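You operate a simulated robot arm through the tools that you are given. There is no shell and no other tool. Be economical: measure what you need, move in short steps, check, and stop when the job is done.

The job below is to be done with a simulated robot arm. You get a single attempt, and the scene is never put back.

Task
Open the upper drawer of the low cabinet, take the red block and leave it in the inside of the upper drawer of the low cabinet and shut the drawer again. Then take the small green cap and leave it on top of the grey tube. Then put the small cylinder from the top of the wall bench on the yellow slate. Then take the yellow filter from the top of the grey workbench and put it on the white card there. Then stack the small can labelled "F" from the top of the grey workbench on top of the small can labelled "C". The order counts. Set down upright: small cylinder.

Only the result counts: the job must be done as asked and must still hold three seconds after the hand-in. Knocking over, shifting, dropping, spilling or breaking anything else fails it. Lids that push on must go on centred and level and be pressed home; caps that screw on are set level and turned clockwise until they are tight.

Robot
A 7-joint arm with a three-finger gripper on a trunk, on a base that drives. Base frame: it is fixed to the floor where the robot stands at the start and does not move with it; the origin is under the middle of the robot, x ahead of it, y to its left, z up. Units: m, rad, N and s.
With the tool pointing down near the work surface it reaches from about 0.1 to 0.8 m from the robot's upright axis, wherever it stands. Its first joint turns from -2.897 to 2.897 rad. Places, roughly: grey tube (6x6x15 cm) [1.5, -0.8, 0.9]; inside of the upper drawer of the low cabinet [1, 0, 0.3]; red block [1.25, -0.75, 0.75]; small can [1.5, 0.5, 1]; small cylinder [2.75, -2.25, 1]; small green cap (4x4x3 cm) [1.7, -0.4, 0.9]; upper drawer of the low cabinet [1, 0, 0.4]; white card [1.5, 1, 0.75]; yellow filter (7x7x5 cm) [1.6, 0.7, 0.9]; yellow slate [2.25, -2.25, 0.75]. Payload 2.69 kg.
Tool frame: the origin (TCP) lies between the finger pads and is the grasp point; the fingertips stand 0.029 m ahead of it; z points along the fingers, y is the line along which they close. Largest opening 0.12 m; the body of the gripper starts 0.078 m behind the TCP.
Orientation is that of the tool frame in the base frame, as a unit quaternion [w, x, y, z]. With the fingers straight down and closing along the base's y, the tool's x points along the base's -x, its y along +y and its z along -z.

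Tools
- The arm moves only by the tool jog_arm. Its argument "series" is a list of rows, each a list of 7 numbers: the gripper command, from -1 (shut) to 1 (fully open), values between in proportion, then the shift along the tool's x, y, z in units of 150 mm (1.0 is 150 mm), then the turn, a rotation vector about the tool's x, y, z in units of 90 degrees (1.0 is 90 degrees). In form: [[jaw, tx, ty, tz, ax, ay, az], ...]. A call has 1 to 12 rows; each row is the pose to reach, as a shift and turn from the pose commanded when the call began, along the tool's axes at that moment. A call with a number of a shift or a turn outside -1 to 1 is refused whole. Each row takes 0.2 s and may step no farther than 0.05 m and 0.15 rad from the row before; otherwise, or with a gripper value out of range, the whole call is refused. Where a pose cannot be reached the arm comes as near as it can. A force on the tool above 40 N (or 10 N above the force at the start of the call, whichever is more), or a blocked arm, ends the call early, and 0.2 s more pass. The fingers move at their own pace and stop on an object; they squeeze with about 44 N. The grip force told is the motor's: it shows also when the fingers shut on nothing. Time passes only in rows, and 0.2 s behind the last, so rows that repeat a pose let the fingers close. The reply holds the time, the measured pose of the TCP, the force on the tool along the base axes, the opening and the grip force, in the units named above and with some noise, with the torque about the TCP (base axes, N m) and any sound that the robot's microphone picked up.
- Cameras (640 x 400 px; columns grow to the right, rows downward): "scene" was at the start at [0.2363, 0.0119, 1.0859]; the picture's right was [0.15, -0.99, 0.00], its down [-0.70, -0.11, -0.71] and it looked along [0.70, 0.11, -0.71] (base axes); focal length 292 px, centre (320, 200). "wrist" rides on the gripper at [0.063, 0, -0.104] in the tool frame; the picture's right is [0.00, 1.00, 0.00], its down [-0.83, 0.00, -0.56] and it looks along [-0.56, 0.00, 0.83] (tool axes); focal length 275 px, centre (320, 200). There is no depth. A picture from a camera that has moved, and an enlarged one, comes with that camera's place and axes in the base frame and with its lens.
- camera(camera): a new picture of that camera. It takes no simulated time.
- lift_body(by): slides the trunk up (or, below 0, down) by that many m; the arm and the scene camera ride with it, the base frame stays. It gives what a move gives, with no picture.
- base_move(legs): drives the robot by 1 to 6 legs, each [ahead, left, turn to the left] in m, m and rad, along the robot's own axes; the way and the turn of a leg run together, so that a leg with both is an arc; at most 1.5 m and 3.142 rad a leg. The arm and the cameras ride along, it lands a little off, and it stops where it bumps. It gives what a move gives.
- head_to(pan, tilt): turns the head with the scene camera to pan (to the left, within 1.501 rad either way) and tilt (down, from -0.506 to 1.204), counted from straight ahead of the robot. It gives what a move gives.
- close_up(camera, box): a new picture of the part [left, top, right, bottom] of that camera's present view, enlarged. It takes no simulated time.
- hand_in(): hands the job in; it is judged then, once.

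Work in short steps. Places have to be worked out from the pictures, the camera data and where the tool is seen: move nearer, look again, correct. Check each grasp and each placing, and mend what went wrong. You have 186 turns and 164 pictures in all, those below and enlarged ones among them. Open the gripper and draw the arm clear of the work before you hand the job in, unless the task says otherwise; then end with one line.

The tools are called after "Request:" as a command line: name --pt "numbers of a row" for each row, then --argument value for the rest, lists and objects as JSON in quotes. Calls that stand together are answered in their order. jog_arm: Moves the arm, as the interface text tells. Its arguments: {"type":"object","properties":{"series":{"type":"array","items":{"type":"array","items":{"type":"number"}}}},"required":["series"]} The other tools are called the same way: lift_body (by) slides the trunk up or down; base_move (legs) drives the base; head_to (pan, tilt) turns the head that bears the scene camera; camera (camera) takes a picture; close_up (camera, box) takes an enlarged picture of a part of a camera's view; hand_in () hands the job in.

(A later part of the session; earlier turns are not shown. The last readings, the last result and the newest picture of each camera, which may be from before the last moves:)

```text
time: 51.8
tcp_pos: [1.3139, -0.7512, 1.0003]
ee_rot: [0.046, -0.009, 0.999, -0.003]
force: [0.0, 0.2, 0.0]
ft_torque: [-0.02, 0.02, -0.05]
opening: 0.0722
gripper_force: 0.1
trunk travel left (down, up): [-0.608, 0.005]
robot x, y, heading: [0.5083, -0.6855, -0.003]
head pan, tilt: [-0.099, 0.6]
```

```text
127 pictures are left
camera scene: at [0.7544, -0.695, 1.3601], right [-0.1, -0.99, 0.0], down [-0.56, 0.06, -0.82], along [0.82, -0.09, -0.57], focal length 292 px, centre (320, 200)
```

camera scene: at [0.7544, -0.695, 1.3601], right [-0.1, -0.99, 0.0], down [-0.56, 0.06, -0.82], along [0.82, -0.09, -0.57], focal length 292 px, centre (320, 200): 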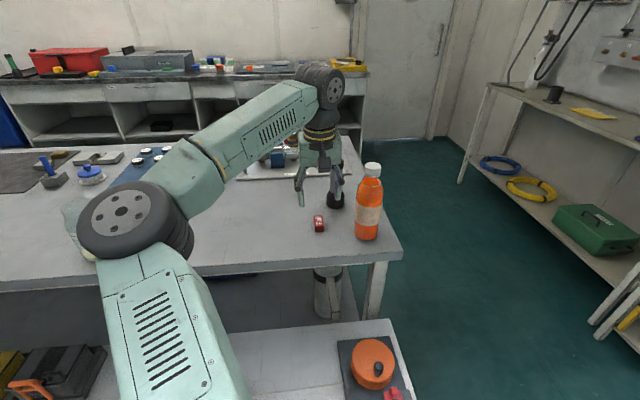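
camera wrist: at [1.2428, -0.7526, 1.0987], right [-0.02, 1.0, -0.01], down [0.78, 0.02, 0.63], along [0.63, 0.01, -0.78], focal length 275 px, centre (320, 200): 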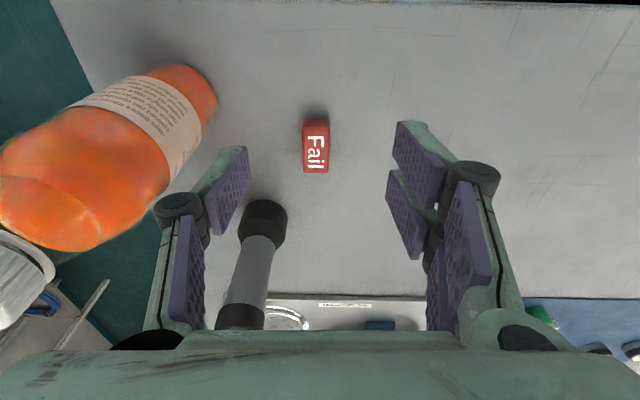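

The arm reaches. Three views put the block's centre at about (1.372, -0.756, 0.853). I'll move over it and partway down.

Request:
jog_arm --pt "0.2 -0.17 0 0.0 0 0 0" --pt "0.2 -0.337 0 0.15 0 0 0" --pt "0.2 -0.337 0 0.36 0 0 0" --pt "0.2 -0.337 0 0.566 0 0 0"

Request:
camera --camera "wrist"

Request:
camera --camera "scene"

```text
time: 52.8
tcp_pos: [1.3709, -0.7502, 0.9215]
ee_rot: [0.044, -0.009, 0.999, -0.004]
force: [-0.5, -0.1, 0.2]
ft_torque: [-0.01, 0.0, 0.02]
opening: 0.0718
gripper_force: 0.1
trunk travel left (down, up): [-0.608, 0.005]
robot x, y, heading: [0.5136, -0.6849, -0.002]
head pan, tilt: [-0.099, 0.6]
```

```text
126 pictures are left
camera wrist: at [1.3004, -0.7512, 1.0189], right [-0.02, 1.0, -0.01], down [0.78, 0.02, 0.63], along [0.63, 0.01, -0.78], focal length 275 px, centre (320, 200)
```

wrist: 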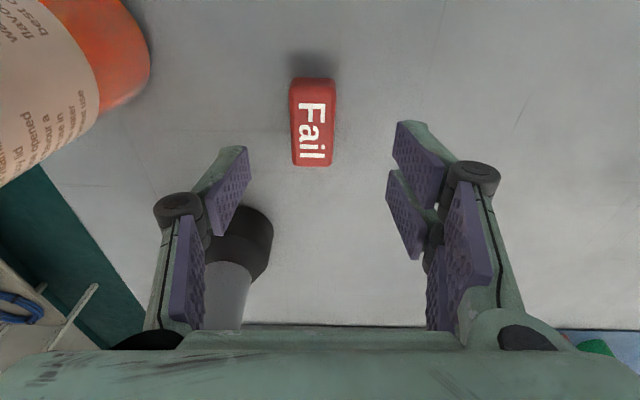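

```text
125 pictures are left
camera scene: at [0.7545, -0.6948, 1.3601], right [-0.1, -0.99, 0.0], down [-0.56, 0.06, -0.82], along [0.82, -0.09, -0.57], focal length 292 px, centre (320, 200)
```

scene: 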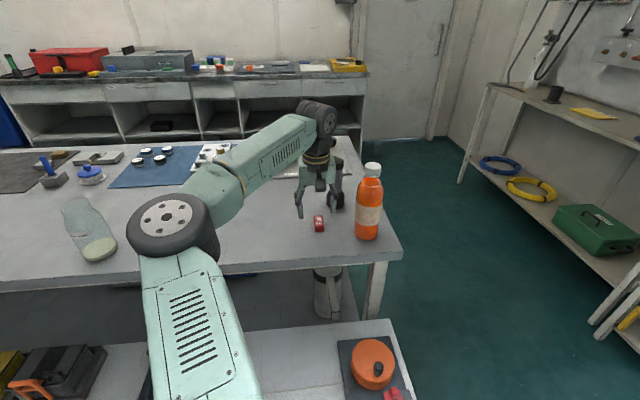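

The block is centred between the fingers at x≈1.372. I'll descend about 46 mm and check the force.

Request:
jog_arm --pt "0.2 0.02 -0.025 0.15 0 0 0" --pt "0.2 0.027 -0.025 0.26 0 0 0" --pt "0.2 0.027 -0.025 0.31 0 0 0"

Request:
camera --camera "wrist"

```text
time: 53.6
tcp_pos: [1.3707, -0.7534, 0.8771]
ee_rot: [0.046, -0.008, 0.999, -0.004]
force: [1.1, 0.7, 8.2]
ft_torque: [0.41, 0.21, 0.01]
opening: 0.0748
gripper_force: 1.7
trunk travel left (down, up): [-0.608, 0.005]
robot x, y, heading: [0.5114, -0.6862, -0.007]
head pan, tilt: [-0.099, 0.6]
```

```text
124 pictures are left
camera wrist: at [1.3001, -0.7553, 0.9742], right [-0.02, 1.0, -0.01], down [0.78, 0.02, 0.63], along [0.63, 0.01, -0.78], focal length 275 px, centre (320, 200)
```

wrist: 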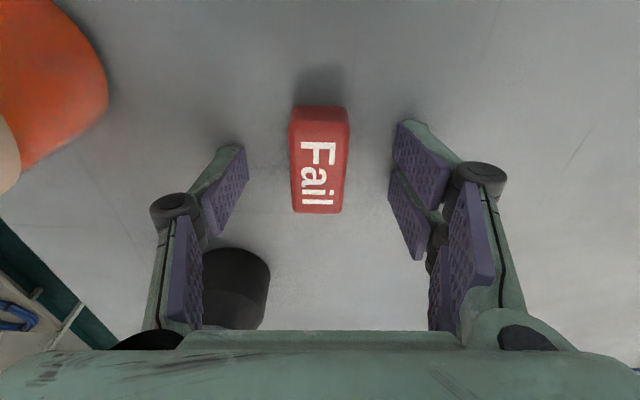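

Fingertips touch the bench (8 N), so the bench top is at about 0.848. I'll raise 4 mm and close on the block.

Request:
jog_arm --pt "0.2 0 0 -0.03 0 0 0" --pt "-0.3 0 0 -0.03 0 0 0" --pt "-0.6 0 0 -0.03 0 0 0" --pt "-1 0 0 -0.03 0 0 0" --pt "-1 0 0 -0.03 0 0 0" --pt "-1 0 0 -0.03 0 0 0" --pt "-1 0 0 -0.03 0 0 0"

Request:
camera --camera "wrist"

```text
time: 55.2
tcp_pos: [1.3707, -0.755, 0.8808]
ee_rot: [0.045, -0.008, 0.999, -0.004]
force: [0.9, 3.3, 8.3]
ft_torque: [0.19, 0.05, -0.01]
opening: 0.0248
gripper_force: 40.1
trunk travel left (down, up): [-0.608, 0.005]
robot x, y, heading: [0.5093, -0.6818, -0.002]
head pan, tilt: [-0.099, 0.6]
```

```text
123 pictures are left
camera wrist: at [1.2998, -0.7554, 0.9779], right [-0.02, 1.0, -0.01], down [0.78, 0.02, 0.63], along [0.63, 0.01, -0.78], focal length 275 px, centre (320, 200)
```

wrist: 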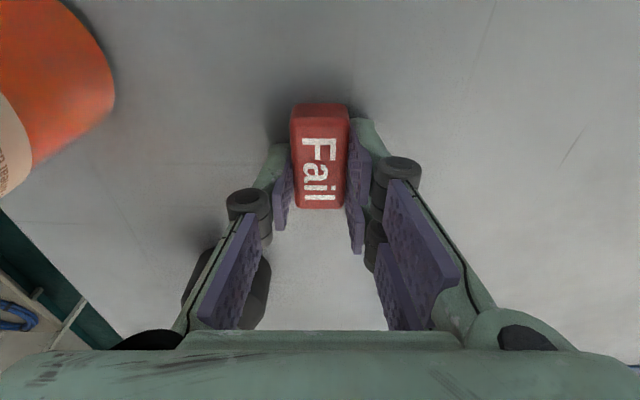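

Block gripped (24.8 mm). I'll lift straight up 12 cm and then retract.

Request:
jog_arm --pt "-1 0 0 -0.2 0 0 0" --pt "-1 0 0 -0.45 0 0 0" --pt "-1 0.0 0 -0.7 0 0 0" --pt "-1 0.2 0 -0.8 0 0 0" --pt "-1 0.45 0 -0.8 0 0 0" --pt "-1 0.7 0.1 -0.8 0 0 0" --pt "-1 0.95 0.1 -0.8 0 0 0"

Request:
camera --camera "scene"

Request:
camera --camera "wrist"

```text
time: 56.8
tcp_pos: [1.2167, -0.7407, 0.9858]
ee_rot: [0.046, -0.009, 0.999, -0.003]
force: [-0.4, 0.2, 0.1]
ft_torque: [-0.01, -0.04, 0.0]
opening: 0.0001
gripper_force: 28.8
trunk travel left (down, up): [-0.608, 0.005]
robot x, y, heading: [0.51, -0.684, -0.005]
head pan, tilt: [-0.099, 0.6]
```

```text
122 pictures are left
camera scene: at [0.7539, -0.6948, 1.3603], right [-0.1, -0.99, 0.0], down [-0.56, 0.06, -0.83], along [0.82, -0.09, -0.56], focal length 292 px, centre (320, 200)
```

scene: 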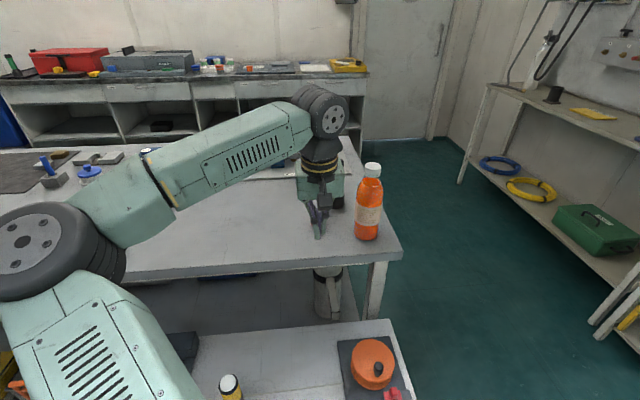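

```text
121 pictures are left
camera wrist: at [1.1464, -0.7423, 1.0834], right [-0.02, 1.0, -0.01], down [0.78, 0.02, 0.63], along [0.63, 0.01, -0.78], focal length 275 px, centre (320, 200)
```

wrist: 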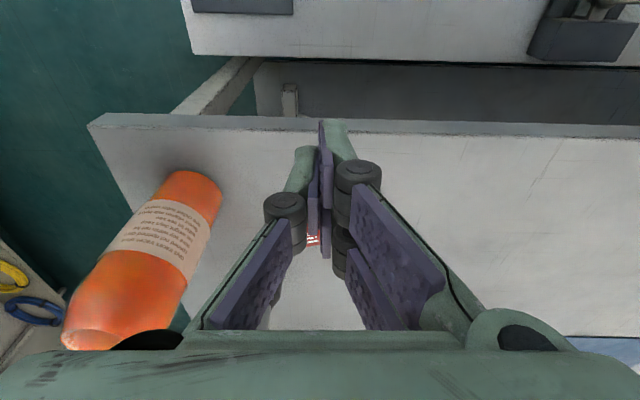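

The block slipped out during the lift. I'll open and look at where it lies now.

Request:
jog_arm --pt "-0.2 0 0 0 0 0 0" --pt "0.2 0 0 0 0 0 0" --pt "0.2 0 0 0 0 0 0" --pt "0.2 0 0 0 0 0 0"

Request:
camera --camera "wrist"

```text
time: 57.8
tcp_pos: [1.2183, -0.7405, 0.9858]
ee_rot: [0.045, -0.008, 0.999, -0.004]
force: [-0.3, -0.8, -0.7]
ft_torque: [0.0, 0.0, -0.01]
opening: 0.0706
gripper_force: 0.1
trunk travel left (down, up): [-0.608, 0.005]
robot x, y, heading: [0.5088, -0.6885, -0.005]
head pan, tilt: [-0.099, 0.6]
```

```text
120 pictures are left
camera wrist: at [1.1472, -0.7423, 1.0832], right [-0.02, 1.0, -0.01], down [0.78, 0.02, 0.63], along [0.63, 0.01, -0.78], focal length 275 px, centre (320, 200)
```

wrist: 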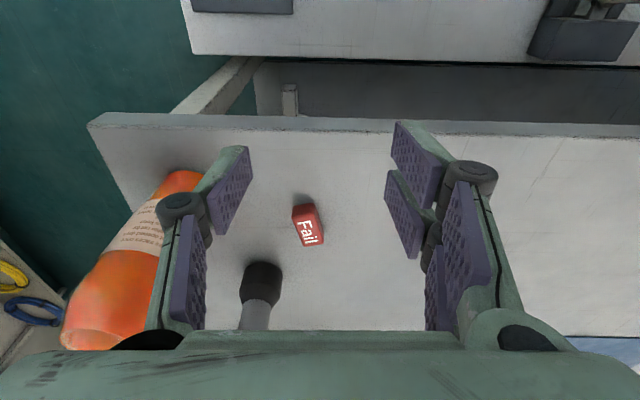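

The block still lies flat near (1.365, -0.753), turned about 12°. I'll align the yaw, hover over it and look again before regrasping lower.

Request:
jog_arm --pt "0.2 -0.25 -0.03 0 0 0 -0.04" --pt "0.2 -0.5 -0.06 0.0 0 0 -0.08" --pt "0.2 -0.75 -0.09 0.1 0 0 -0.13" --pt "0.2 -0.955 -0.1 0.3 0 0 -0.13" --pt "0.2 -0.955 -0.1 0.53 0 0 -0.13"

Request:
camera --camera "wrist"

```text
time: 59.0
tcp_pos: [1.3677, -0.755, 0.918]
ee_rot: [0.045, -0.112, 0.993, -0.008]
force: [0.0, -0.8, 1.0]
ft_torque: [0.01, 0.01, -0.01]
opening: 0.072
gripper_force: 0.0
trunk travel left (down, up): [-0.608, 0.005]
robot x, y, heading: [0.5099, -0.6849, -0.002]
head pan, tilt: [-0.099, 0.6]
```

```text
119 pictures are left
camera wrist: at [1.2998, -0.768, 1.0166], right [-0.22, 0.97, -0.03], down [0.76, 0.19, 0.63], along [0.61, 0.12, -0.78], focal length 275 px, centre (320, 200)
```

wrist: 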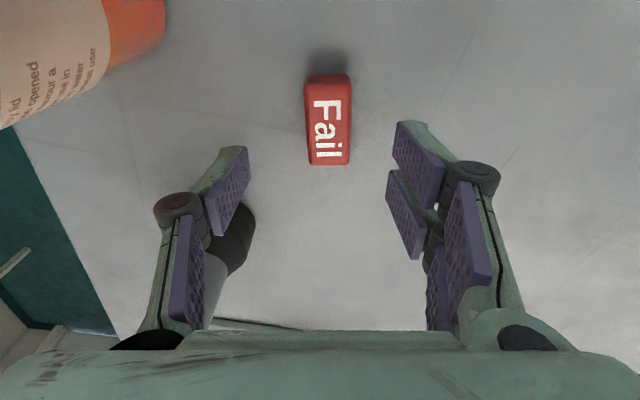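

Aligned now. I'll descend to just touch, close for longer, then lift only 2 cm slowly and check.

Request:
jog_arm --pt "0.0 0.055 0.027 0.15 0 0 0" --pt "0.0 0.055 0.027 0.26 0 0 0" --pt "0.0 0.055 0.027 0.285 0 0 0" --pt "-1 0.055 0.027 0.285 0 0 0" --pt "-1 0.055 0.027 0.285 0 0 0" --pt "-1 0.055 0.027 0.285 0 0 0" --pt "-1 0.055 0.027 0.285 0 0 0" --pt "-1 0.055 0.027 0.285 0 0 0"

Request:
camera --camera "wrist"

Request:
jog_arm --pt "-1 0 0 -0.02 0 0 0" --pt "-1 0 0 -0.05 0 0 0" --pt "-1 0 0 -0.08 0 0 0" --pt "-1 0 0 -0.12 0 0 0"

Request:
camera --camera "wrist"

```text
time: 60.8
tcp_pos: [1.3634, -0.749, 0.8803]
ee_rot: [0.048, -0.112, 0.992, -0.008]
force: [-5.2, 2.6, 14.3]
ft_torque: [0.32, 0.46, -0.02]
opening: 0.0248
gripper_force: 44.4
trunk travel left (down, up): [-0.608, 0.005]
robot x, y, heading: [0.5084, -0.6846, -0.008]
head pan, tilt: [-0.099, 0.6]
stopped in row 8: the force on the tool passed its limit at 40 N (the readings are from after the stop); the commanded pose is now the measured one
```

```text
118 pictures are left
camera wrist: at [1.294, -0.764, 0.9779], right [-0.23, 0.97, -0.03], down [0.75, 0.19, 0.63], along [0.62, 0.12, -0.77], focal length 275 px, centre (320, 200)
```

wrist: 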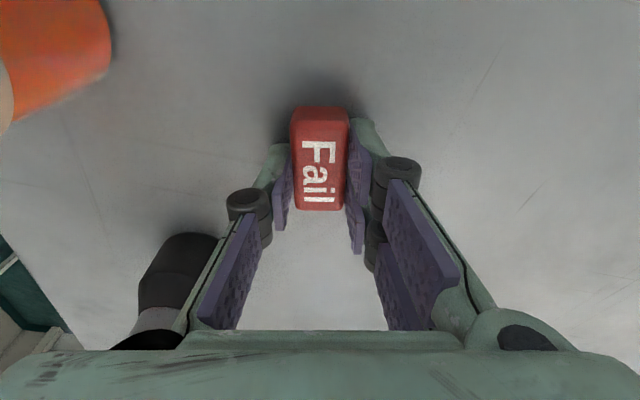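

```text
time: 61.8
tcp_pos: [1.3628, -0.7501, 0.8955]
ee_rot: [0.046, -0.112, 0.993, -0.009]
force: [0.5, 0.6, -0.4]
ft_torque: [-0.02, 0.02, 0.0]
opening: 0.0249
gripper_force: 44.1
trunk travel left (down, up): [-0.608, 0.005]
robot x, y, heading: [0.5125, -0.6827, -0.001]
head pan, tilt: [-0.099, 0.6]
```

```text
117 pictures are left
camera wrist: at [1.2934, -0.7642, 0.9932], right [-0.23, 0.97, -0.03], down [0.75, 0.19, 0.63], along [0.62, 0.12, -0.78], focal length 275 px, centre (320, 200)
```

wrist: 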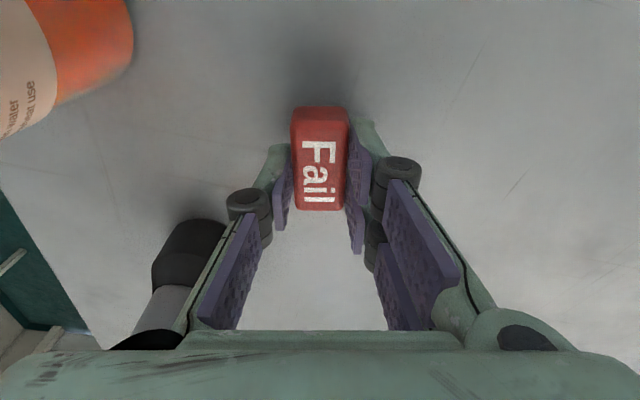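

Block held this time. I'll lift slowly to about z=1.0 then retract gently.

Request:
jog_arm --pt "-1 0 0 -0.1 0 0 0" --pt "-1 0 0 -0.2 0 0 0" --pt "-1 0 0 -0.3 0 0 0" --pt "-1 0 0 -0.4 0 0 0" --pt "-1 0 0 -0.5 0 0 0" --pt "-1 0 0 -0.6 0 0 0" --pt "-1 0 0 -0.7 0 0 0" --pt "-1 0 0 -0.78 0 0 0" --pt "-1 0.15 0 -0.78 0 0 0" --pt "-1 0.3 0 -0.78 0 0 0" --pt "-1 0.45 0 -0.78 0 0 0" --pt "-1 0.6 0 -0.78 0 0 0"

Request:
camera --camera "wrist"

```text
time: 64.4
tcp_pos: [1.2662, -0.7693, 1.0032]
ee_rot: [0.046, -0.111, 0.993, -0.008]
force: [0.3, 0.5, 0.3]
ft_torque: [-0.01, -0.04, 0.02]
opening: 0.0248
gripper_force: 44.2
trunk travel left (down, up): [-0.608, 0.005]
robot x, y, heading: [0.5081, -0.6832, -0.003]
head pan, tilt: [-0.099, 0.6]
```

```text
116 pictures are left
camera wrist: at [1.1957, -0.7835, 1.1017], right [-0.23, 0.97, -0.03], down [0.75, 0.19, 0.63], along [0.62, 0.12, -0.78], focal length 275 px, centre (320, 200)
```

wrist: 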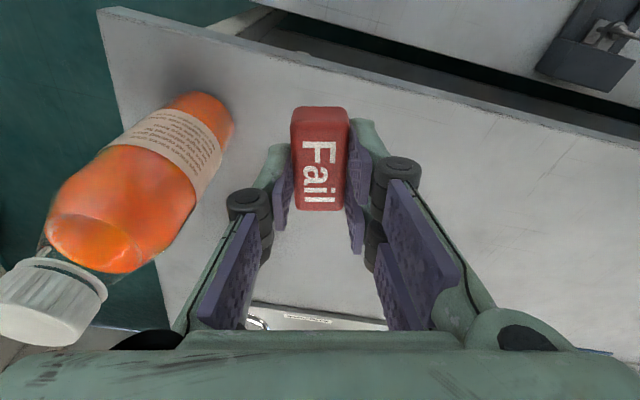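

Held well. I'll drive back and then left, to bring the gripper in front of the open drawer at a height well above it.

Request:
base_move --legs '[[-0.6, 0, 0], [0, 0.84, 0]]'

Request:
head_to --pan 0 --tilt 0.75

Request:
camera --camera "scene"

Request:
camera --camera "wrist"

```text
time: 74.3
tcp_pos: [0.6703, 0.0661, 1.0034]
ee_rot: [0.046, -0.109, 0.993, -0.008]
force: [0.2, -0.4, 0.0]
ft_torque: [-0.01, 0.0, -0.04]
opening: 0.0249
gripper_force: 44.4
trunk travel left (down, up): [-0.608, 0.005]
robot x, y, heading: [-0.0857, 0.1534, -0.007]
head pan, tilt: [-0.099, 0.6]
```

```text
time: 75.0
tcp_pos: [0.6703, 0.066, 1.0037]
ee_rot: [0.047, -0.109, 0.993, -0.008]
force: [-0.5, -0.4, -0.5]
ft_torque: [0.01, -0.03, 0.05]
opening: 0.025
gripper_force: 44.0
trunk travel left (down, up): [-0.608, 0.005]
robot x, y, heading: [-0.0849, 0.1546, -0.005]
head pan, tilt: [0.0, 0.75]
```

```text
115 pictures are left
camera scene: at [0.1544, 0.153, 1.3473], right [-0.01, -1.0, 0.0], down [-0.68, 0.01, -0.73], along [0.73, -0.01, -0.68], focal length 292 px, centre (320, 200)
```

scene: 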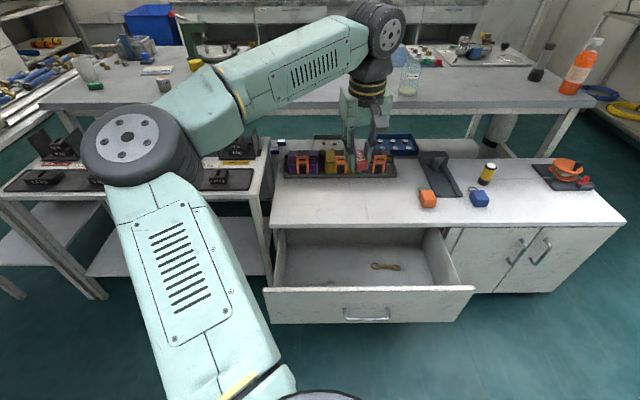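

```text
114 pictures are left
camera wrist: at [0.6009, 0.0525, 1.1015], right [-0.22, 0.98, -0.03], down [0.75, 0.19, 0.63], along [0.62, 0.12, -0.78], focal length 275 px, centre (320, 200)
```

wrist: 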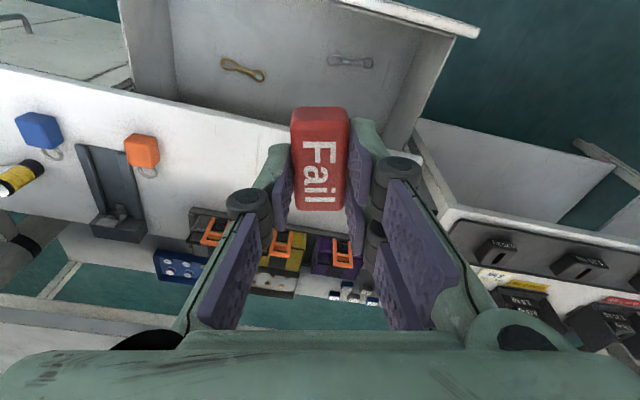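

Both views put the drawer floor at z≈0.36, with spanners at (0.82, -0.11) and (0.75, 0.14). A free spot is near (0.71, 0.0). I'll shift there, lower the arm a bit first so the elbow stays high, then drop the trunk.

Request:
jog_arm --pt "-1 -0.05 -0.16 0.1 0 0 0" --pt "-1 -0.1 -0.33 0.25 0 0 0" --pt "-1 -0.16 -0.49 0.4 0 0 0" --pt "-1 -0.16 -0.49 0.55 0 0 0" --pt "-1 -0.16 -0.49 0.7 0 0 0"

Request:
lift_body --by -0.3

Request:
camera --camera "scene"

Request:
camera --camera "wrist"

```text
time: 76.2
tcp_pos: [0.7195, 0.0004, 0.9043]
ee_rot: [0.047, -0.109, 0.993, -0.008]
force: [0.6, -0.3, -0.3]
ft_torque: [-0.04, -0.06, 0.0]
opening: 0.0251
gripper_force: 44.3
trunk travel left (down, up): [-0.608, 0.005]
robot x, y, heading: [-0.0833, 0.1525, -0.007]
head pan, tilt: [0.0, 0.75]
```

```text
time: 79.2
tcp_pos: [0.7203, -0.0009, 0.6035]
ee_rot: [0.047, -0.108, 0.993, -0.009]
force: [0.8, 0.3, -0.5]
ft_torque: [-0.02, -0.01, 0.0]
opening: 0.0249
gripper_force: 44.1
trunk travel left (down, up): [-0.308, 0.305]
robot x, y, heading: [-0.0803, 0.157, -0.01]
head pan, tilt: [0.0, 0.75]
```

```text
113 pictures are left
camera scene: at [0.1544, 0.153, 1.0473], right [-0.01, -1.0, 0.0], down [-0.68, 0.01, -0.73], along [0.73, -0.01, -0.68], focal length 292 px, centre (320, 200)
```

scene: 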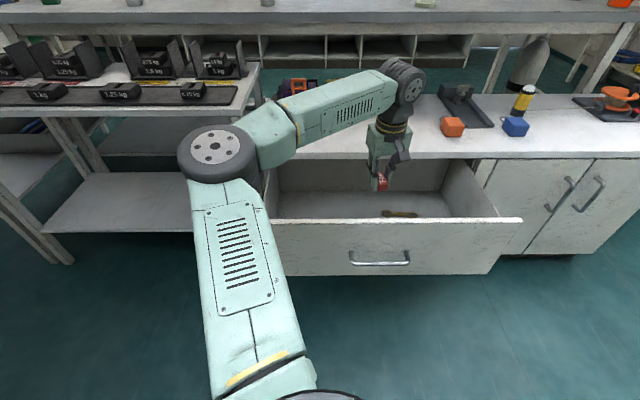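

```text
112 pictures are left
camera wrist: at [0.65, -0.0149, 0.7017], right [-0.22, 0.98, -0.03], down [0.75, 0.19, 0.63], along [0.62, 0.12, -0.78], focal length 275 px, centre (320, 200)
```

wrist: 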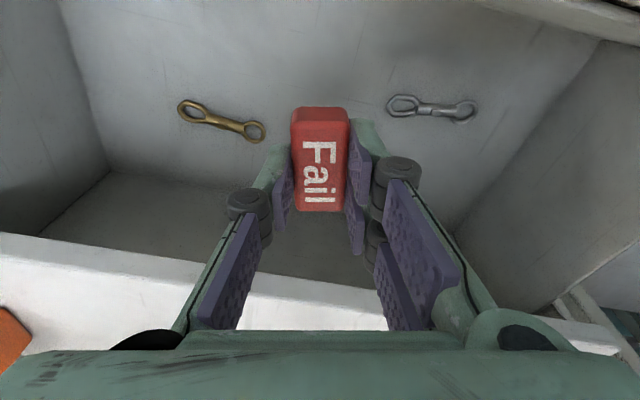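

Clear so far; spanners on either side. Lowering another 0.17 m.

Request:
lift_body --by -0.17

Request:
camera --camera "scene"

Request:
camera --camera "wrist"

```text
time: 81.1
tcp_pos: [0.7198, -0.0017, 0.4334]
ee_rot: [0.046, -0.108, 0.993, -0.008]
force: [0.0, -1.3, 0.2]
ft_torque: [-0.01, -0.03, -0.03]
opening: 0.0249
gripper_force: 44.2
trunk travel left (down, up): [-0.138, 0.475]
robot x, y, heading: [-0.0835, 0.1546, -0.006]
head pan, tilt: [0.0, 0.75]
```

```text
111 pictures are left
camera scene: at [0.1544, 0.153, 0.8773], right [-0.01, -1.0, 0.0], down [-0.68, 0.01, -0.73], along [0.73, -0.01, -0.68], focal length 292 px, centre (320, 200)
```

scene: 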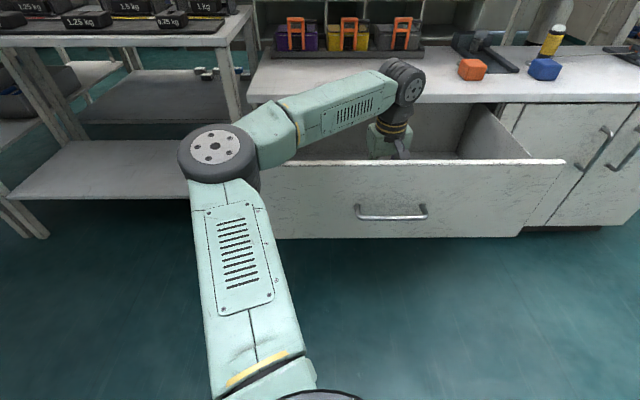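

```text
110 pictures are left
camera wrist: at [0.6499, -0.0149, 0.5316], right [-0.22, 0.98, -0.03], down [0.75, 0.19, 0.63], along [0.62, 0.12, -0.78], focal length 275 px, centre (320, 200)
```

wrist: 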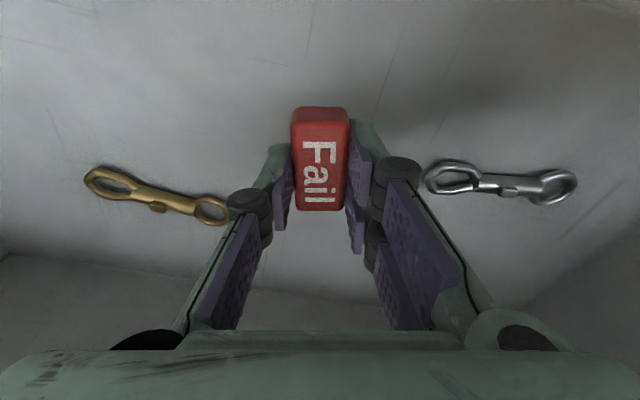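

Spanners are clear. Lowering by 3 cm more, then in small steps to touch.

Request:
lift_body --by -0.03

Request:
jog_arm --pt "-1 0 0 0.02 0 0 0" --pt "-1 0 0 0.04 0 0 0" --pt "-1 0 0 0.06 0 0 0"

Request:
camera --camera "wrist"

```text
time: 81.8
tcp_pos: [0.7198, -0.0016, 0.4052]
ee_rot: [0.047, -0.11, 0.993, -0.008]
force: [0.5, -0.3, 0.0]
ft_torque: [-0.02, -0.01, -0.02]
opening: 0.0246
gripper_force: 43.5
trunk travel left (down, up): [-0.108, 0.505]
robot x, y, heading: [-0.0818, 0.1549, -0.005]
head pan, tilt: [0.0, 0.75]
```

```text
time: 82.7
tcp_pos: [0.7201, -0.0012, 0.3966]
ee_rot: [0.046, -0.108, 0.993, -0.009]
force: [0.3, 0.1, -0.1]
ft_torque: [-0.04, 0.02, -0.01]
opening: 0.0249
gripper_force: 43.7
trunk travel left (down, up): [-0.108, 0.505]
robot x, y, heading: [-0.0856, 0.1523, -0.006]
head pan, tilt: [0.0, 0.75]
```

```text
109 pictures are left
camera wrist: at [0.6509, -0.0151, 0.4925], right [-0.22, 0.98, -0.03], down [0.75, 0.19, 0.63], along [0.62, 0.12, -0.78], focal length 275 px, centre (320, 200)
```

wrist: 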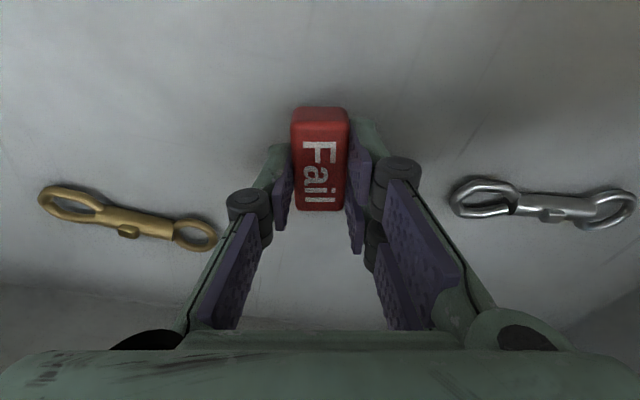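

Not touching yet. I'll continue down in 3 mm steps.

Request:
jog_arm --pt "-1 0 0 0.02 0 0 0" --pt "-1 0 0 0.04 0 0 0" --pt "-1 0 0 0.06 0 0 0" --pt "-1 0 0 0.08 0 0 0"

```text
time: 83.7
tcp_pos: [0.7219, -0.0004, 0.3825]
ee_rot: [0.047, -0.11, 0.993, -0.008]
force: [-0.2, 1.2, -0.3]
ft_torque: [0.0, -0.01, 0.04]
opening: 0.0249
gripper_force: 44.1
trunk travel left (down, up): [-0.108, 0.505]
robot x, y, heading: [-0.0814, 0.1528, -0.008]
head pan, tilt: [0.0, 0.75]
```

Request:
jog_arm --pt "-1 0 0 0.02 0 0 0" --pt "-1 0 0 0.04 0 0 0" --pt "-1 0 0 0.06 0 0 0" --pt "-1 0 0 0.08 0 0 0" --pt "-1 0 0 0.1 0 0 0"

Request:
camera --camera "wrist"

```text
time: 84.7
tcp_pos: [0.7245, -0.0022, 0.3788]
ee_rot: [0.053, -0.11, 0.992, -0.011]
force: [1.5, 2.0, 19.3]
ft_torque: [0.25, 0.45, -0.03]
opening: 0.0247
gripper_force: 44.1
trunk travel left (down, up): [-0.108, 0.505]
robot x, y, heading: [-0.0872, 0.1588, -0.005]
head pan, tilt: [0.0, 0.75]
stopped in row 5: the force on the tool passed its limit at 44 N (the readings are from after the stop); the commanded pose is now the measured one
```

```text
108 pictures are left
camera wrist: at [0.6544, -0.0149, 0.4755], right [-0.22, 0.97, -0.03], down [0.75, 0.19, 0.64], along [0.63, 0.12, -0.77], focal length 275 px, centre (320, 200)
```

wrist: 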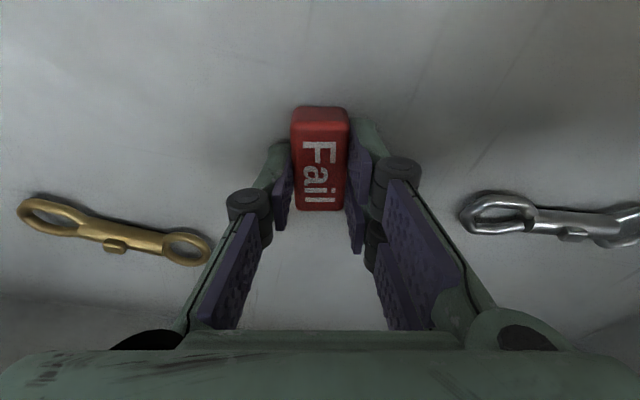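

The block is on the drawer floor. I'll release it and rise straight up.

Request:
jog_arm --pt "-0.5 0 0 -0.02 0 0 0" --pt "-0.1 0 0 -0.02 0 0 0" --pt "-0.1 0 0 -0.02 0 0 0" --pt "-0.1 0 0 -0.1 0 0 0" --pt "-0.1 0 0 -0.3 0 0 0" --pt "-0.1 0 0 -0.5 0 0 0"

Request:
lift_body --by 0.2

Request:
camera --camera "wrist"

```text
time: 86.1
tcp_pos: [0.7158, -0.0006, 0.4476]
ee_rot: [0.05, -0.11, 0.993, -0.01]
force: [-0.6, -0.2, -0.5]
ft_torque: [0.02, 0.01, -0.03]
opening: 0.0542
gripper_force: 0.0
trunk travel left (down, up): [-0.108, 0.505]
robot x, y, heading: [-0.0846, 0.1592, -0.009]
head pan, tilt: [0.0, 0.75]
```

```text
time: 88.3
tcp_pos: [0.7163, 0.0001, 0.649]
ee_rot: [0.05, -0.109, 0.993, -0.01]
force: [0.5, -0.1, 0.5]
ft_torque: [0.01, 0.0, 0.03]
opening: 0.054
gripper_force: 0.0
trunk travel left (down, up): [-0.308, 0.305]
robot x, y, heading: [-0.084, 0.1543, -0.008]
head pan, tilt: [0.0, 0.75]
```

```text
107 pictures are left
camera wrist: at [0.6464, -0.0145, 0.7455], right [-0.22, 0.97, -0.03], down [0.75, 0.19, 0.63], along [0.62, 0.12, -0.77], focal length 275 px, centre (320, 200)
```

wrist: 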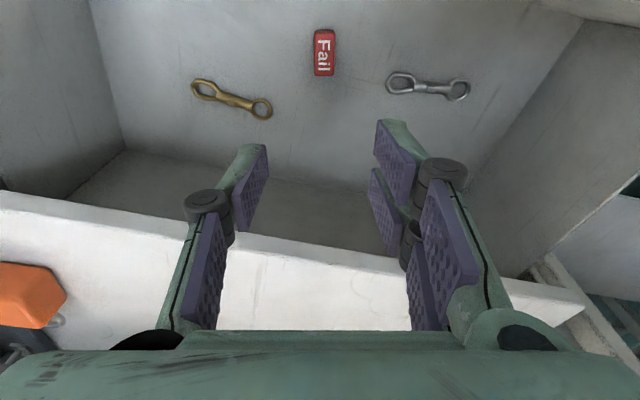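

The red block lies in the drawer. Now to shut it: close the gripper, back the base out 0.24 m, then lower the fingers in front of the handle.

Request:
base_move --legs '[[-0.26, 0, 0]]'

Request:
jog_arm --pt "-1 0 0 0 0 0 0" --pt "-1 0 0 0 0 0 0" --pt "-1 0 0 0 0 0 0" --pt "-1 0 0 0 0 0 0"

Request:
lift_body --by -0.195

Request:
camera --camera "scene"

Request:
camera --camera "wrist"

```text
time: 90.2
tcp_pos: [0.4579, 0.0012, 0.6474]
ee_rot: [0.05, -0.109, 0.993, -0.01]
force: [0.5, 0.7, 0.3]
ft_torque: [-0.02, 0.02, -0.04]
opening: 0.0541
gripper_force: 0.1
trunk travel left (down, up): [-0.308, 0.305]
robot x, y, heading: [-0.3426, 0.1575, -0.011]
head pan, tilt: [0.0, 0.75]
```

```text
time: 91.2
tcp_pos: [0.4585, 0.0026, 0.6492]
ee_rot: [0.05, -0.109, 0.993, -0.01]
force: [-0.2, -0.7, 0.1]
ft_torque: [-0.02, -0.03, 0.01]
opening: 0.0002
gripper_force: 18.0
trunk travel left (down, up): [-0.308, 0.305]
robot x, y, heading: [-0.3459, 0.1628, -0.008]
head pan, tilt: [0.0, 0.75]
```

```text
time: 93.3
tcp_pos: [0.458, 0.0026, 0.4529]
ee_rot: [0.05, -0.109, 0.993, -0.009]
force: [0.3, -0.4, -0.7]
ft_torque: [0.0, 0.02, 0.03]
opening: 0.0
gripper_force: 28.3
trunk travel left (down, up): [-0.113, 0.5]
robot x, y, heading: [-0.3407, 0.1587, -0.01]
head pan, tilt: [0.0, 0.75]
```

```text
106 pictures are left
camera scene: at [-0.104, 0.1556, 0.8524], right [-0.01, -1.0, 0.0], down [-0.68, 0.01, -0.73], along [0.73, -0.01, -0.68], focal length 292 px, centre (320, 200)
```

scene: 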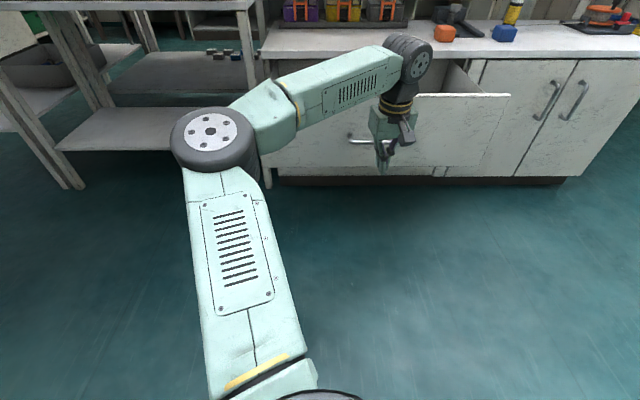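

```text
105 pictures are left
camera wrist: at [0.3881, -0.0119, 0.5507], right [-0.22, 0.97, -0.03], down [0.75, 0.19, 0.63], along [0.62, 0.12, -0.77], focal length 275 px, centre (320, 200)
```

wrist: 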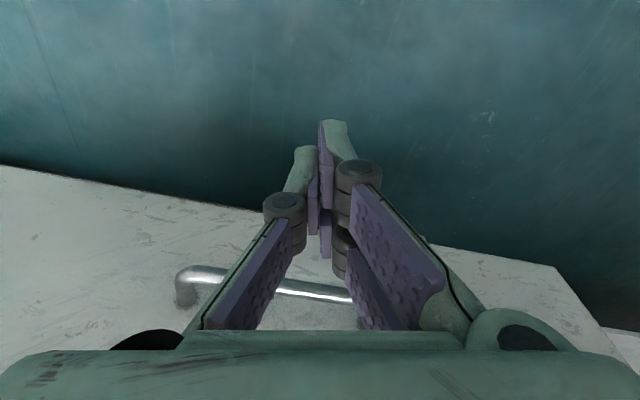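

Fingers are in front of the handle bar. I'll drive forward to push the drawer in.

Request:
base_move --legs '[[0.31, 0, 0]]'

Request:
camera --camera "scene"

```text
time: 95.4
tcp_pos: [0.766, -0.0018, 0.453]
ee_rot: [0.05, -0.11, 0.993, -0.009]
force: [0.5, 0.1, 0.0]
ft_torque: [-0.04, 0.02, 0.0]
opening: 0.0001
gripper_force: 27.9
trunk travel left (down, up): [-0.113, 0.5]
robot x, y, heading: [-0.0367, 0.155, -0.008]
head pan, tilt: [0.0, 0.75]
```

```text
104 pictures are left
camera scene: at [0.2039, 0.1529, 0.8523], right [-0.01, -1.0, 0.0], down [-0.68, 0.01, -0.73], along [0.73, -0.01, -0.68], focal length 292 px, centre (320, 200)
```

scene: 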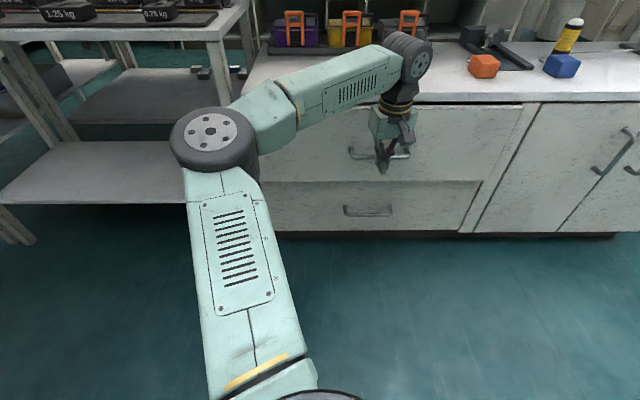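

Nearly shut. I'll push the last few centimetres.

Request:
base_move --legs '[[0.05, 0, 0]]'

Request:
camera --camera "scene"

```text
time: 96.3
tcp_pos: [0.7931, -0.0011, 0.4516]
ee_rot: [0.039, -0.107, 0.994, -0.006]
force: [0.3, -1.3, 0.3]
ft_torque: [0.03, 0.03, 0.03]
opening: 0.0
gripper_force: 28.8
trunk travel left (down, up): [-0.113, 0.5]
robot x, y, heading: [-0.0039, 0.1532, -0.01]
head pan, tilt: [0.0, 0.75]
stopped in leg 1: the force on the tool passed its limit at 83 N (the readings are from after the stop); the commanded pose is now the measured one
```

```text
103 pictures are left
camera scene: at [0.2375, 0.1527, 0.8523], right [-0.01, -1.0, 0.0], down [-0.68, 0.01, -0.73], along [0.73, -0.01, -0.68], focal length 292 px, centre (320, 200)
```

scene: 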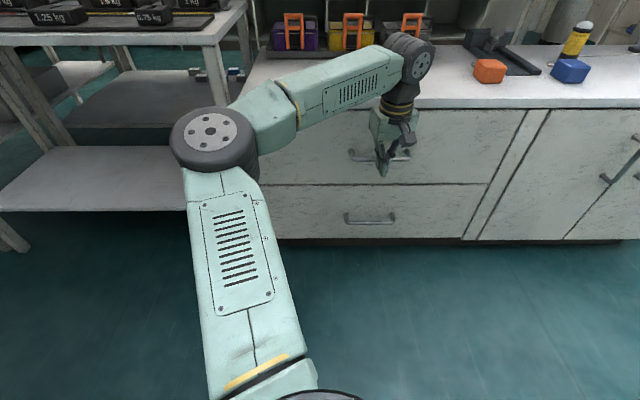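

The drawer is shut against its stop. I'll back off, raise the trunk fully, retract the arm and look toward the right-hand route around the bench.

Request:
base_move --legs '[[-0.1, 0, 0]]'

Request:
lift_body --by 0.5

Request:
jog_arm --pt "0 0.15 0 -0.2 -0.0 -0.03 0.04" --pt "0 0.3 0 -0.45 -0.0 -0.05 0.08" --pt "0 0.5 0 -0.7 0 -0.06 0.12" --pt "0 0.75 0.1 -0.8 0 -0.06 0.12" --pt "0 0.98 0.15 -0.8 0 -0.06 0.12"

Request:
base_move --legs '[[0.1, -0.9, 0]]'

Request:
head_to --pan -0.7 --tilt 0.5

Request:
camera --camera "scene"

```text
time: 97.5
tcp_pos: [0.6931, -0.0014, 0.4541]
ee_rot: [0.038, -0.106, 0.994, -0.005]
force: [0.0, 0.3, -1.3]
ft_torque: [0.01, 0.01, -0.02]
opening: 0.0002
gripper_force: 28.6
trunk travel left (down, up): [-0.113, 0.5]
robot x, y, heading: [-0.0987, 0.1554, -0.005]
head pan, tilt: [0.0, 0.75]
```

```text
refused: 0.5 is not a number from -0.4 to 0.4
```

```text
time: 98.7
tcp_pos: [0.5348, -0.0084, 0.5606]
ee_rot: [0.087, -0.013, 0.996, 0.004]
force: [-0.3, -1.0, -0.4]
ft_torque: [0.0, 0.0, 0.03]
opening: 0.0601
gripper_force: 0.0
trunk travel left (down, up): [-0.113, 0.5]
robot x, y, heading: [-0.1001, 0.1608, -0.003]
head pan, tilt: [0.0, 0.75]
```

```text
time: 106.0
tcp_pos: [0.6298, -0.9036, 0.5608]
ee_rot: [0.086, -0.013, 0.996, 0.003]
force: [0.7, -0.3, -0.3]
ft_torque: [0.0, 0.0, 0.02]
opening: 0.0597
gripper_force: 0.0
trunk travel left (down, up): [-0.113, 0.5]
robot x, y, heading: [-0.0063, -0.7404, -0.006]
head pan, tilt: [0.0, 0.75]
```

```text
time: 107.0
tcp_pos: [0.6298, -0.9034, 0.5613]
ee_rot: [0.086, -0.013, 0.996, 0.004]
force: [-1.0, -1.0, 0.0]
ft_torque: [0.03, -0.01, -0.04]
opening: 0.0599
gripper_force: 0.0
trunk travel left (down, up): [-0.113, 0.5]
robot x, y, heading: [-0.0076, -0.7392, -0.008]
head pan, tilt: [-0.7, 0.499]
```

```text
102 pictures are left
camera scene: at [0.2176, -0.8, 0.8742], right [-0.65, -0.76, 0.0], down [-0.36, 0.31, -0.88], along [0.67, -0.57, -0.48], focal length 292 px, centre (320, 200)
```

scene: 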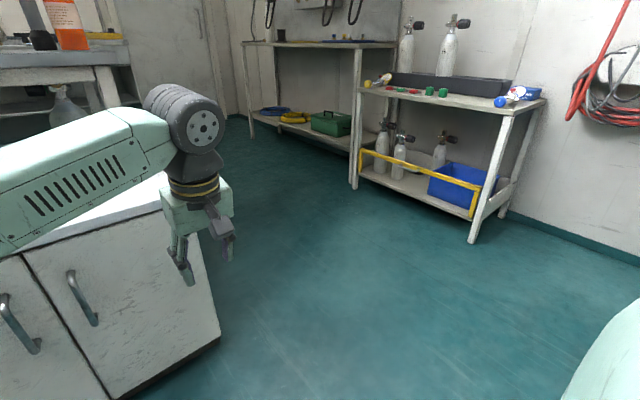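

The route past the cabinet's right end is clear: the shelf and wall bench fronts are at y≈-2.15. I'll raise the trunk, straighten the tool and drive into the corridor.

Request:
lift_body --by 0.4

Request:
jog_arm --pt "0 0 0.1 -0.1 0 0.06 0" --pt "0 0.1 0.2 -0.2 0 0.11 0" --pt "0 0.3 0.3 -0.2 0 0.11 0" --pt "0 0.5 0.4 -0.2 0 0.11 0"

Request:
base_move --legs '[[0, -0.75, 0], [1.3, 0, 0]]'

Request:
head_to --pan 0.2 --tilt 0.5

Request:
camera --camera "scene"

```text
time: 110.9
tcp_pos: [0.6302, -0.9033, 0.9612]
ee_rot: [0.086, -0.013, 0.996, 0.004]
force: [1.2, -0.9, -0.4]
ft_torque: [-0.02, -0.01, 0.0]
opening: 0.06
gripper_force: 0.1
trunk travel left (down, up): [-0.513, 0.1]
robot x, y, heading: [-0.0063, -0.739, -0.01]
head pan, tilt: [-0.7, 0.499]
```

```text
time: 111.9
tcp_pos: [0.5486, -0.8455, 0.9786]
ee_rot: [0.001, -0.014, 1.0, 0.002]
force: [0.3, -0.4, -0.1]
ft_torque: [-0.03, 0.01, 0.06]
opening: 0.06
gripper_force: 0.0
trunk travel left (down, up): [-0.513, 0.1]
robot x, y, heading: [-0.0082, -0.737, -0.006]
head pan, tilt: [-0.7, 0.499]
```

```text
time: 124.2
tcp_pos: [1.8393, -1.6068, 0.9776]
ee_rot: [0.0, -0.015, 1.0, 0.002]
force: [0.1, -0.7, -0.4]
ft_torque: [-0.02, -0.01, 0.01]
opening: 0.0599
gripper_force: 0.0
trunk travel left (down, up): [-0.513, 0.1]
robot x, y, heading: [1.2837, -1.5007, 0.002]
head pan, tilt: [-0.7, 0.499]
```

```text
time: 125.5
tcp_pos: [1.8383, -1.6063, 0.9773]
ee_rot: [0.0, -0.014, 1.0, 0.003]
force: [-0.1, 0.6, 1.0]
ft_torque: [-0.02, 0.01, -0.01]
opening: 0.0602
gripper_force: 0.0
trunk travel left (down, up): [-0.513, 0.1]
robot x, y, heading: [1.2811, -1.5005, -0.002]
head pan, tilt: [0.201, 0.499]
```

```text
101 pictures are left
camera scene: at [1.5275, -1.4845, 1.2743], right [0.19, -0.98, 0.0], down [-0.47, -0.09, -0.88], along [0.86, 0.17, -0.48], focal length 292 px, centre (320, 200)
```

scene: 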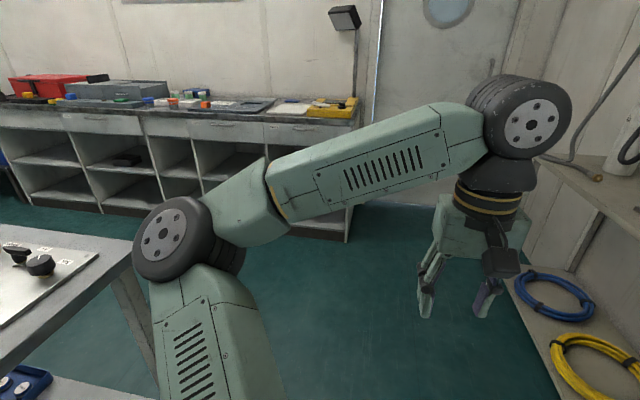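

I'm in the corridor at (1.28, -1.50). The bench spans x 1.22–1.98 with its end at y≈-0.94. I'll look left at the bench top.

Request:
head_to --pan 1.2 --tilt 0.45

Request:
camera --camera "scene"

Request:
close_up --camera "scene" --box '[200, 60, 520, 260]'

```text
time: 126.7
tcp_pos: [1.8387, -1.6058, 0.9776]
ee_rot: [0.0, -0.015, 1.0, 0.002]
force: [0.5, -0.4, -0.4]
ft_torque: [-0.02, -0.02, -0.02]
opening: 0.0601
gripper_force: 0.1
trunk travel left (down, up): [-0.513, 0.1]
robot x, y, heading: [1.2823, -1.5045, -0.006]
head pan, tilt: [1.201, 0.45]
```

```text
100 pictures are left
camera scene: at [1.472, -1.4166, 1.2787], right [0.93, -0.37, 0.0], down [-0.16, -0.4, -0.9], along [0.33, 0.84, -0.44], focal length 292 px, centre (320, 200)
```

scene: 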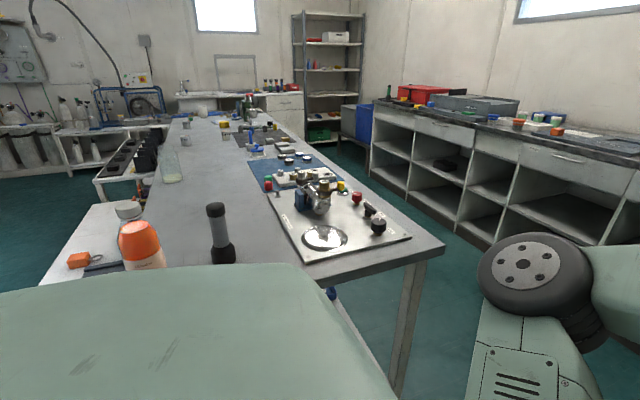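

```text
2.00 times, centred on (360, 160) of scene
camera zoom: at [1.472, -1.4166, 1.2787], right [0.93, -0.37, 0.0], down [-0.16, -0.4, -0.9], along [0.33, 0.84, -0.44], focal length 584 px, centre (240, 280)
```

zoom: 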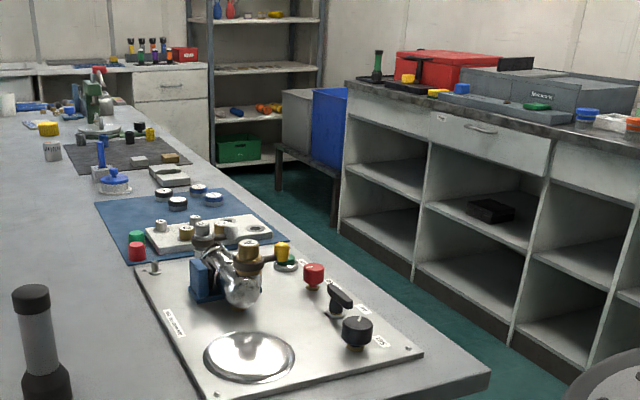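

The green cap is on the near corner of the blue mat at about (1.67, -0.385), with a red cap next to it. I'll work from the bench end facing +y: raise the trunk, drive to (1.72, -1.8), and turn left 90°.

Request:
lift_body --by 0.098

Request:
base_move --legs '[[0.4, 0, 0], [0, -0.27, 0], [0, 0, 1.571]]'

Request:
head_to --pan -0.1 --tilt 0.55

Request:
camera --camera "scene"

```text
time: 128.0
tcp_pos: [1.8389, -1.6058, 1.0754]
ee_rot: [0.0, -0.015, 1.0, 0.003]
force: [0.1, -0.6, 0.3]
ft_torque: [0.0, 0.0, -0.03]
opening: 0.0599
gripper_force: 0.1
trunk travel left (down, up): [-0.611, 0.002]
robot x, y, heading: [1.2822, -1.4998, -0.001]
head pan, tilt: [1.201, 0.45]
```

```text
time: 136.7
tcp_pos: [1.785, -1.2178, 1.0764]
ee_rot: [0.002, 0.716, -0.698, -0.002]
force: [0.7, -0.1, 0.2]
ft_torque: [0.01, -0.02, 0.0]
opening: 0.0599
gripper_force: 0.1
trunk travel left (down, up): [-0.611, 0.002]
robot x, y, heading: [1.6771, -1.773, 1.562]
head pan, tilt: [1.201, 0.45]
```

```text
time: 138.2
tcp_pos: [1.7848, -1.2164, 1.0744]
ee_rot: [0.002, 0.716, -0.698, -0.002]
force: [0.8, -0.7, 0.5]
ft_torque: [0.01, -0.01, 0.02]
opening: 0.0601
gripper_force: 0.0
trunk travel left (down, up): [-0.611, 0.002]
robot x, y, heading: [1.6791, -1.767, 1.559]
head pan, tilt: [-0.099, 0.55]
```

```text
98 pictures are left
camera scene: at [1.6893, -1.5282, 1.3677], right [0.99, -0.11, 0.0], down [-0.06, -0.52, -0.85], along [0.09, 0.85, -0.52], focal length 292 px, centre (320, 200)
```

scene: 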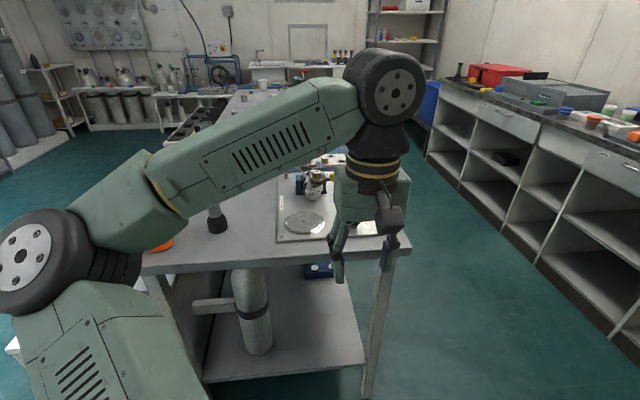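

Facing the bench end. I'll extend the arm forward at this height before driving closer, so the elbow stays near the centre line.

Request:
jog_arm --pt "0 -0.25 0.15 0 0 0 0" --pt "0 -0.5 0.3 0 0 0 0" --pt "0 -0.75 0.45 0 0 0 0" --pt "0 -1.0 0.6 0 0 0 0"

Request:
jog_arm --pt "0 -0.25 0.05 0 0 0 0" --pt "0 -0.5 0.1 0 0 0 0" --pt "0 -0.75 0.15 0 0 0 0" --pt "0 -0.85 0.15 0.0 0 0 0"

Request:
camera --camera "scene"

Request:
camera --camera "wrist"

```text
time: 139.2
tcp_pos: [1.6921, -1.0707, 1.0754]
ee_rot: [0.002, 0.716, -0.698, -0.001]
force: [-0.4, 0.4, -0.6]
ft_torque: [-0.01, 0.01, 0.0]
opening: 0.0601
gripper_force: 0.1
trunk travel left (down, up): [-0.611, 0.002]
robot x, y, heading: [1.6781, -1.7719, 1.562]
head pan, tilt: [-0.099, 0.55]
```

```text
time: 140.2
tcp_pos: [1.6645, -0.9417, 1.0769]
ee_rot: [0.001, 0.716, -0.699, -0.003]
force: [-0.4, -0.8, 0.8]
ft_torque: [0.01, 0.02, 0.02]
opening: 0.0599
gripper_force: 0.0
trunk travel left (down, up): [-0.611, 0.002]
robot x, y, heading: [1.6746, -1.7715, 1.571]
head pan, tilt: [-0.099, 0.55]
```

```text
97 pictures are left
camera scene: at [1.6894, -1.5282, 1.3677], right [0.99, -0.11, 0.0], down [-0.06, -0.52, -0.85], along [0.09, 0.85, -0.52], focal length 292 px, centre (320, 200)
```

scene: 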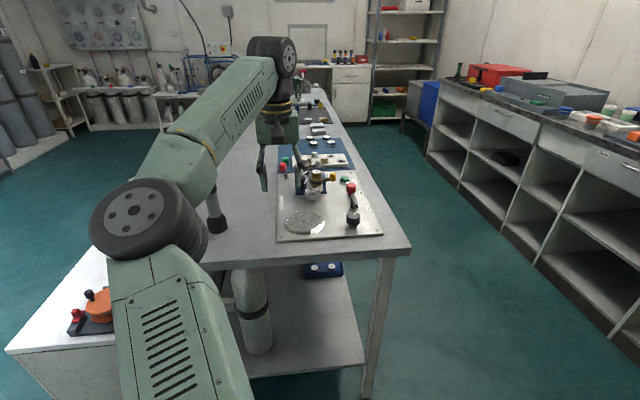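

```text
96 pictures are left
camera wrist: at [1.6699, -1.0059, 1.1806], right [-1.0, -0.03, 0.0], down [-0.02, 0.83, 0.56], along [-0.02, 0.56, -0.83], focal length 275 px, centre (320, 200)
```

wrist: 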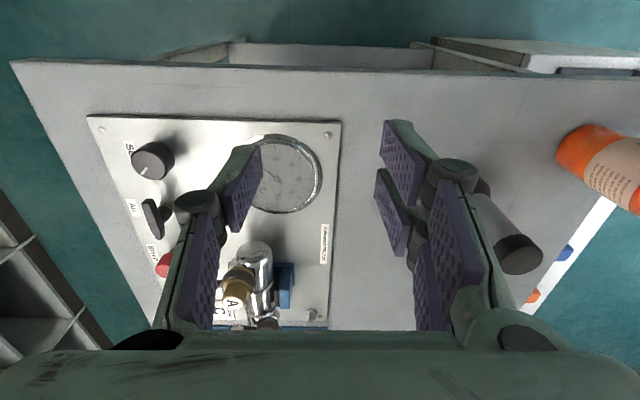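

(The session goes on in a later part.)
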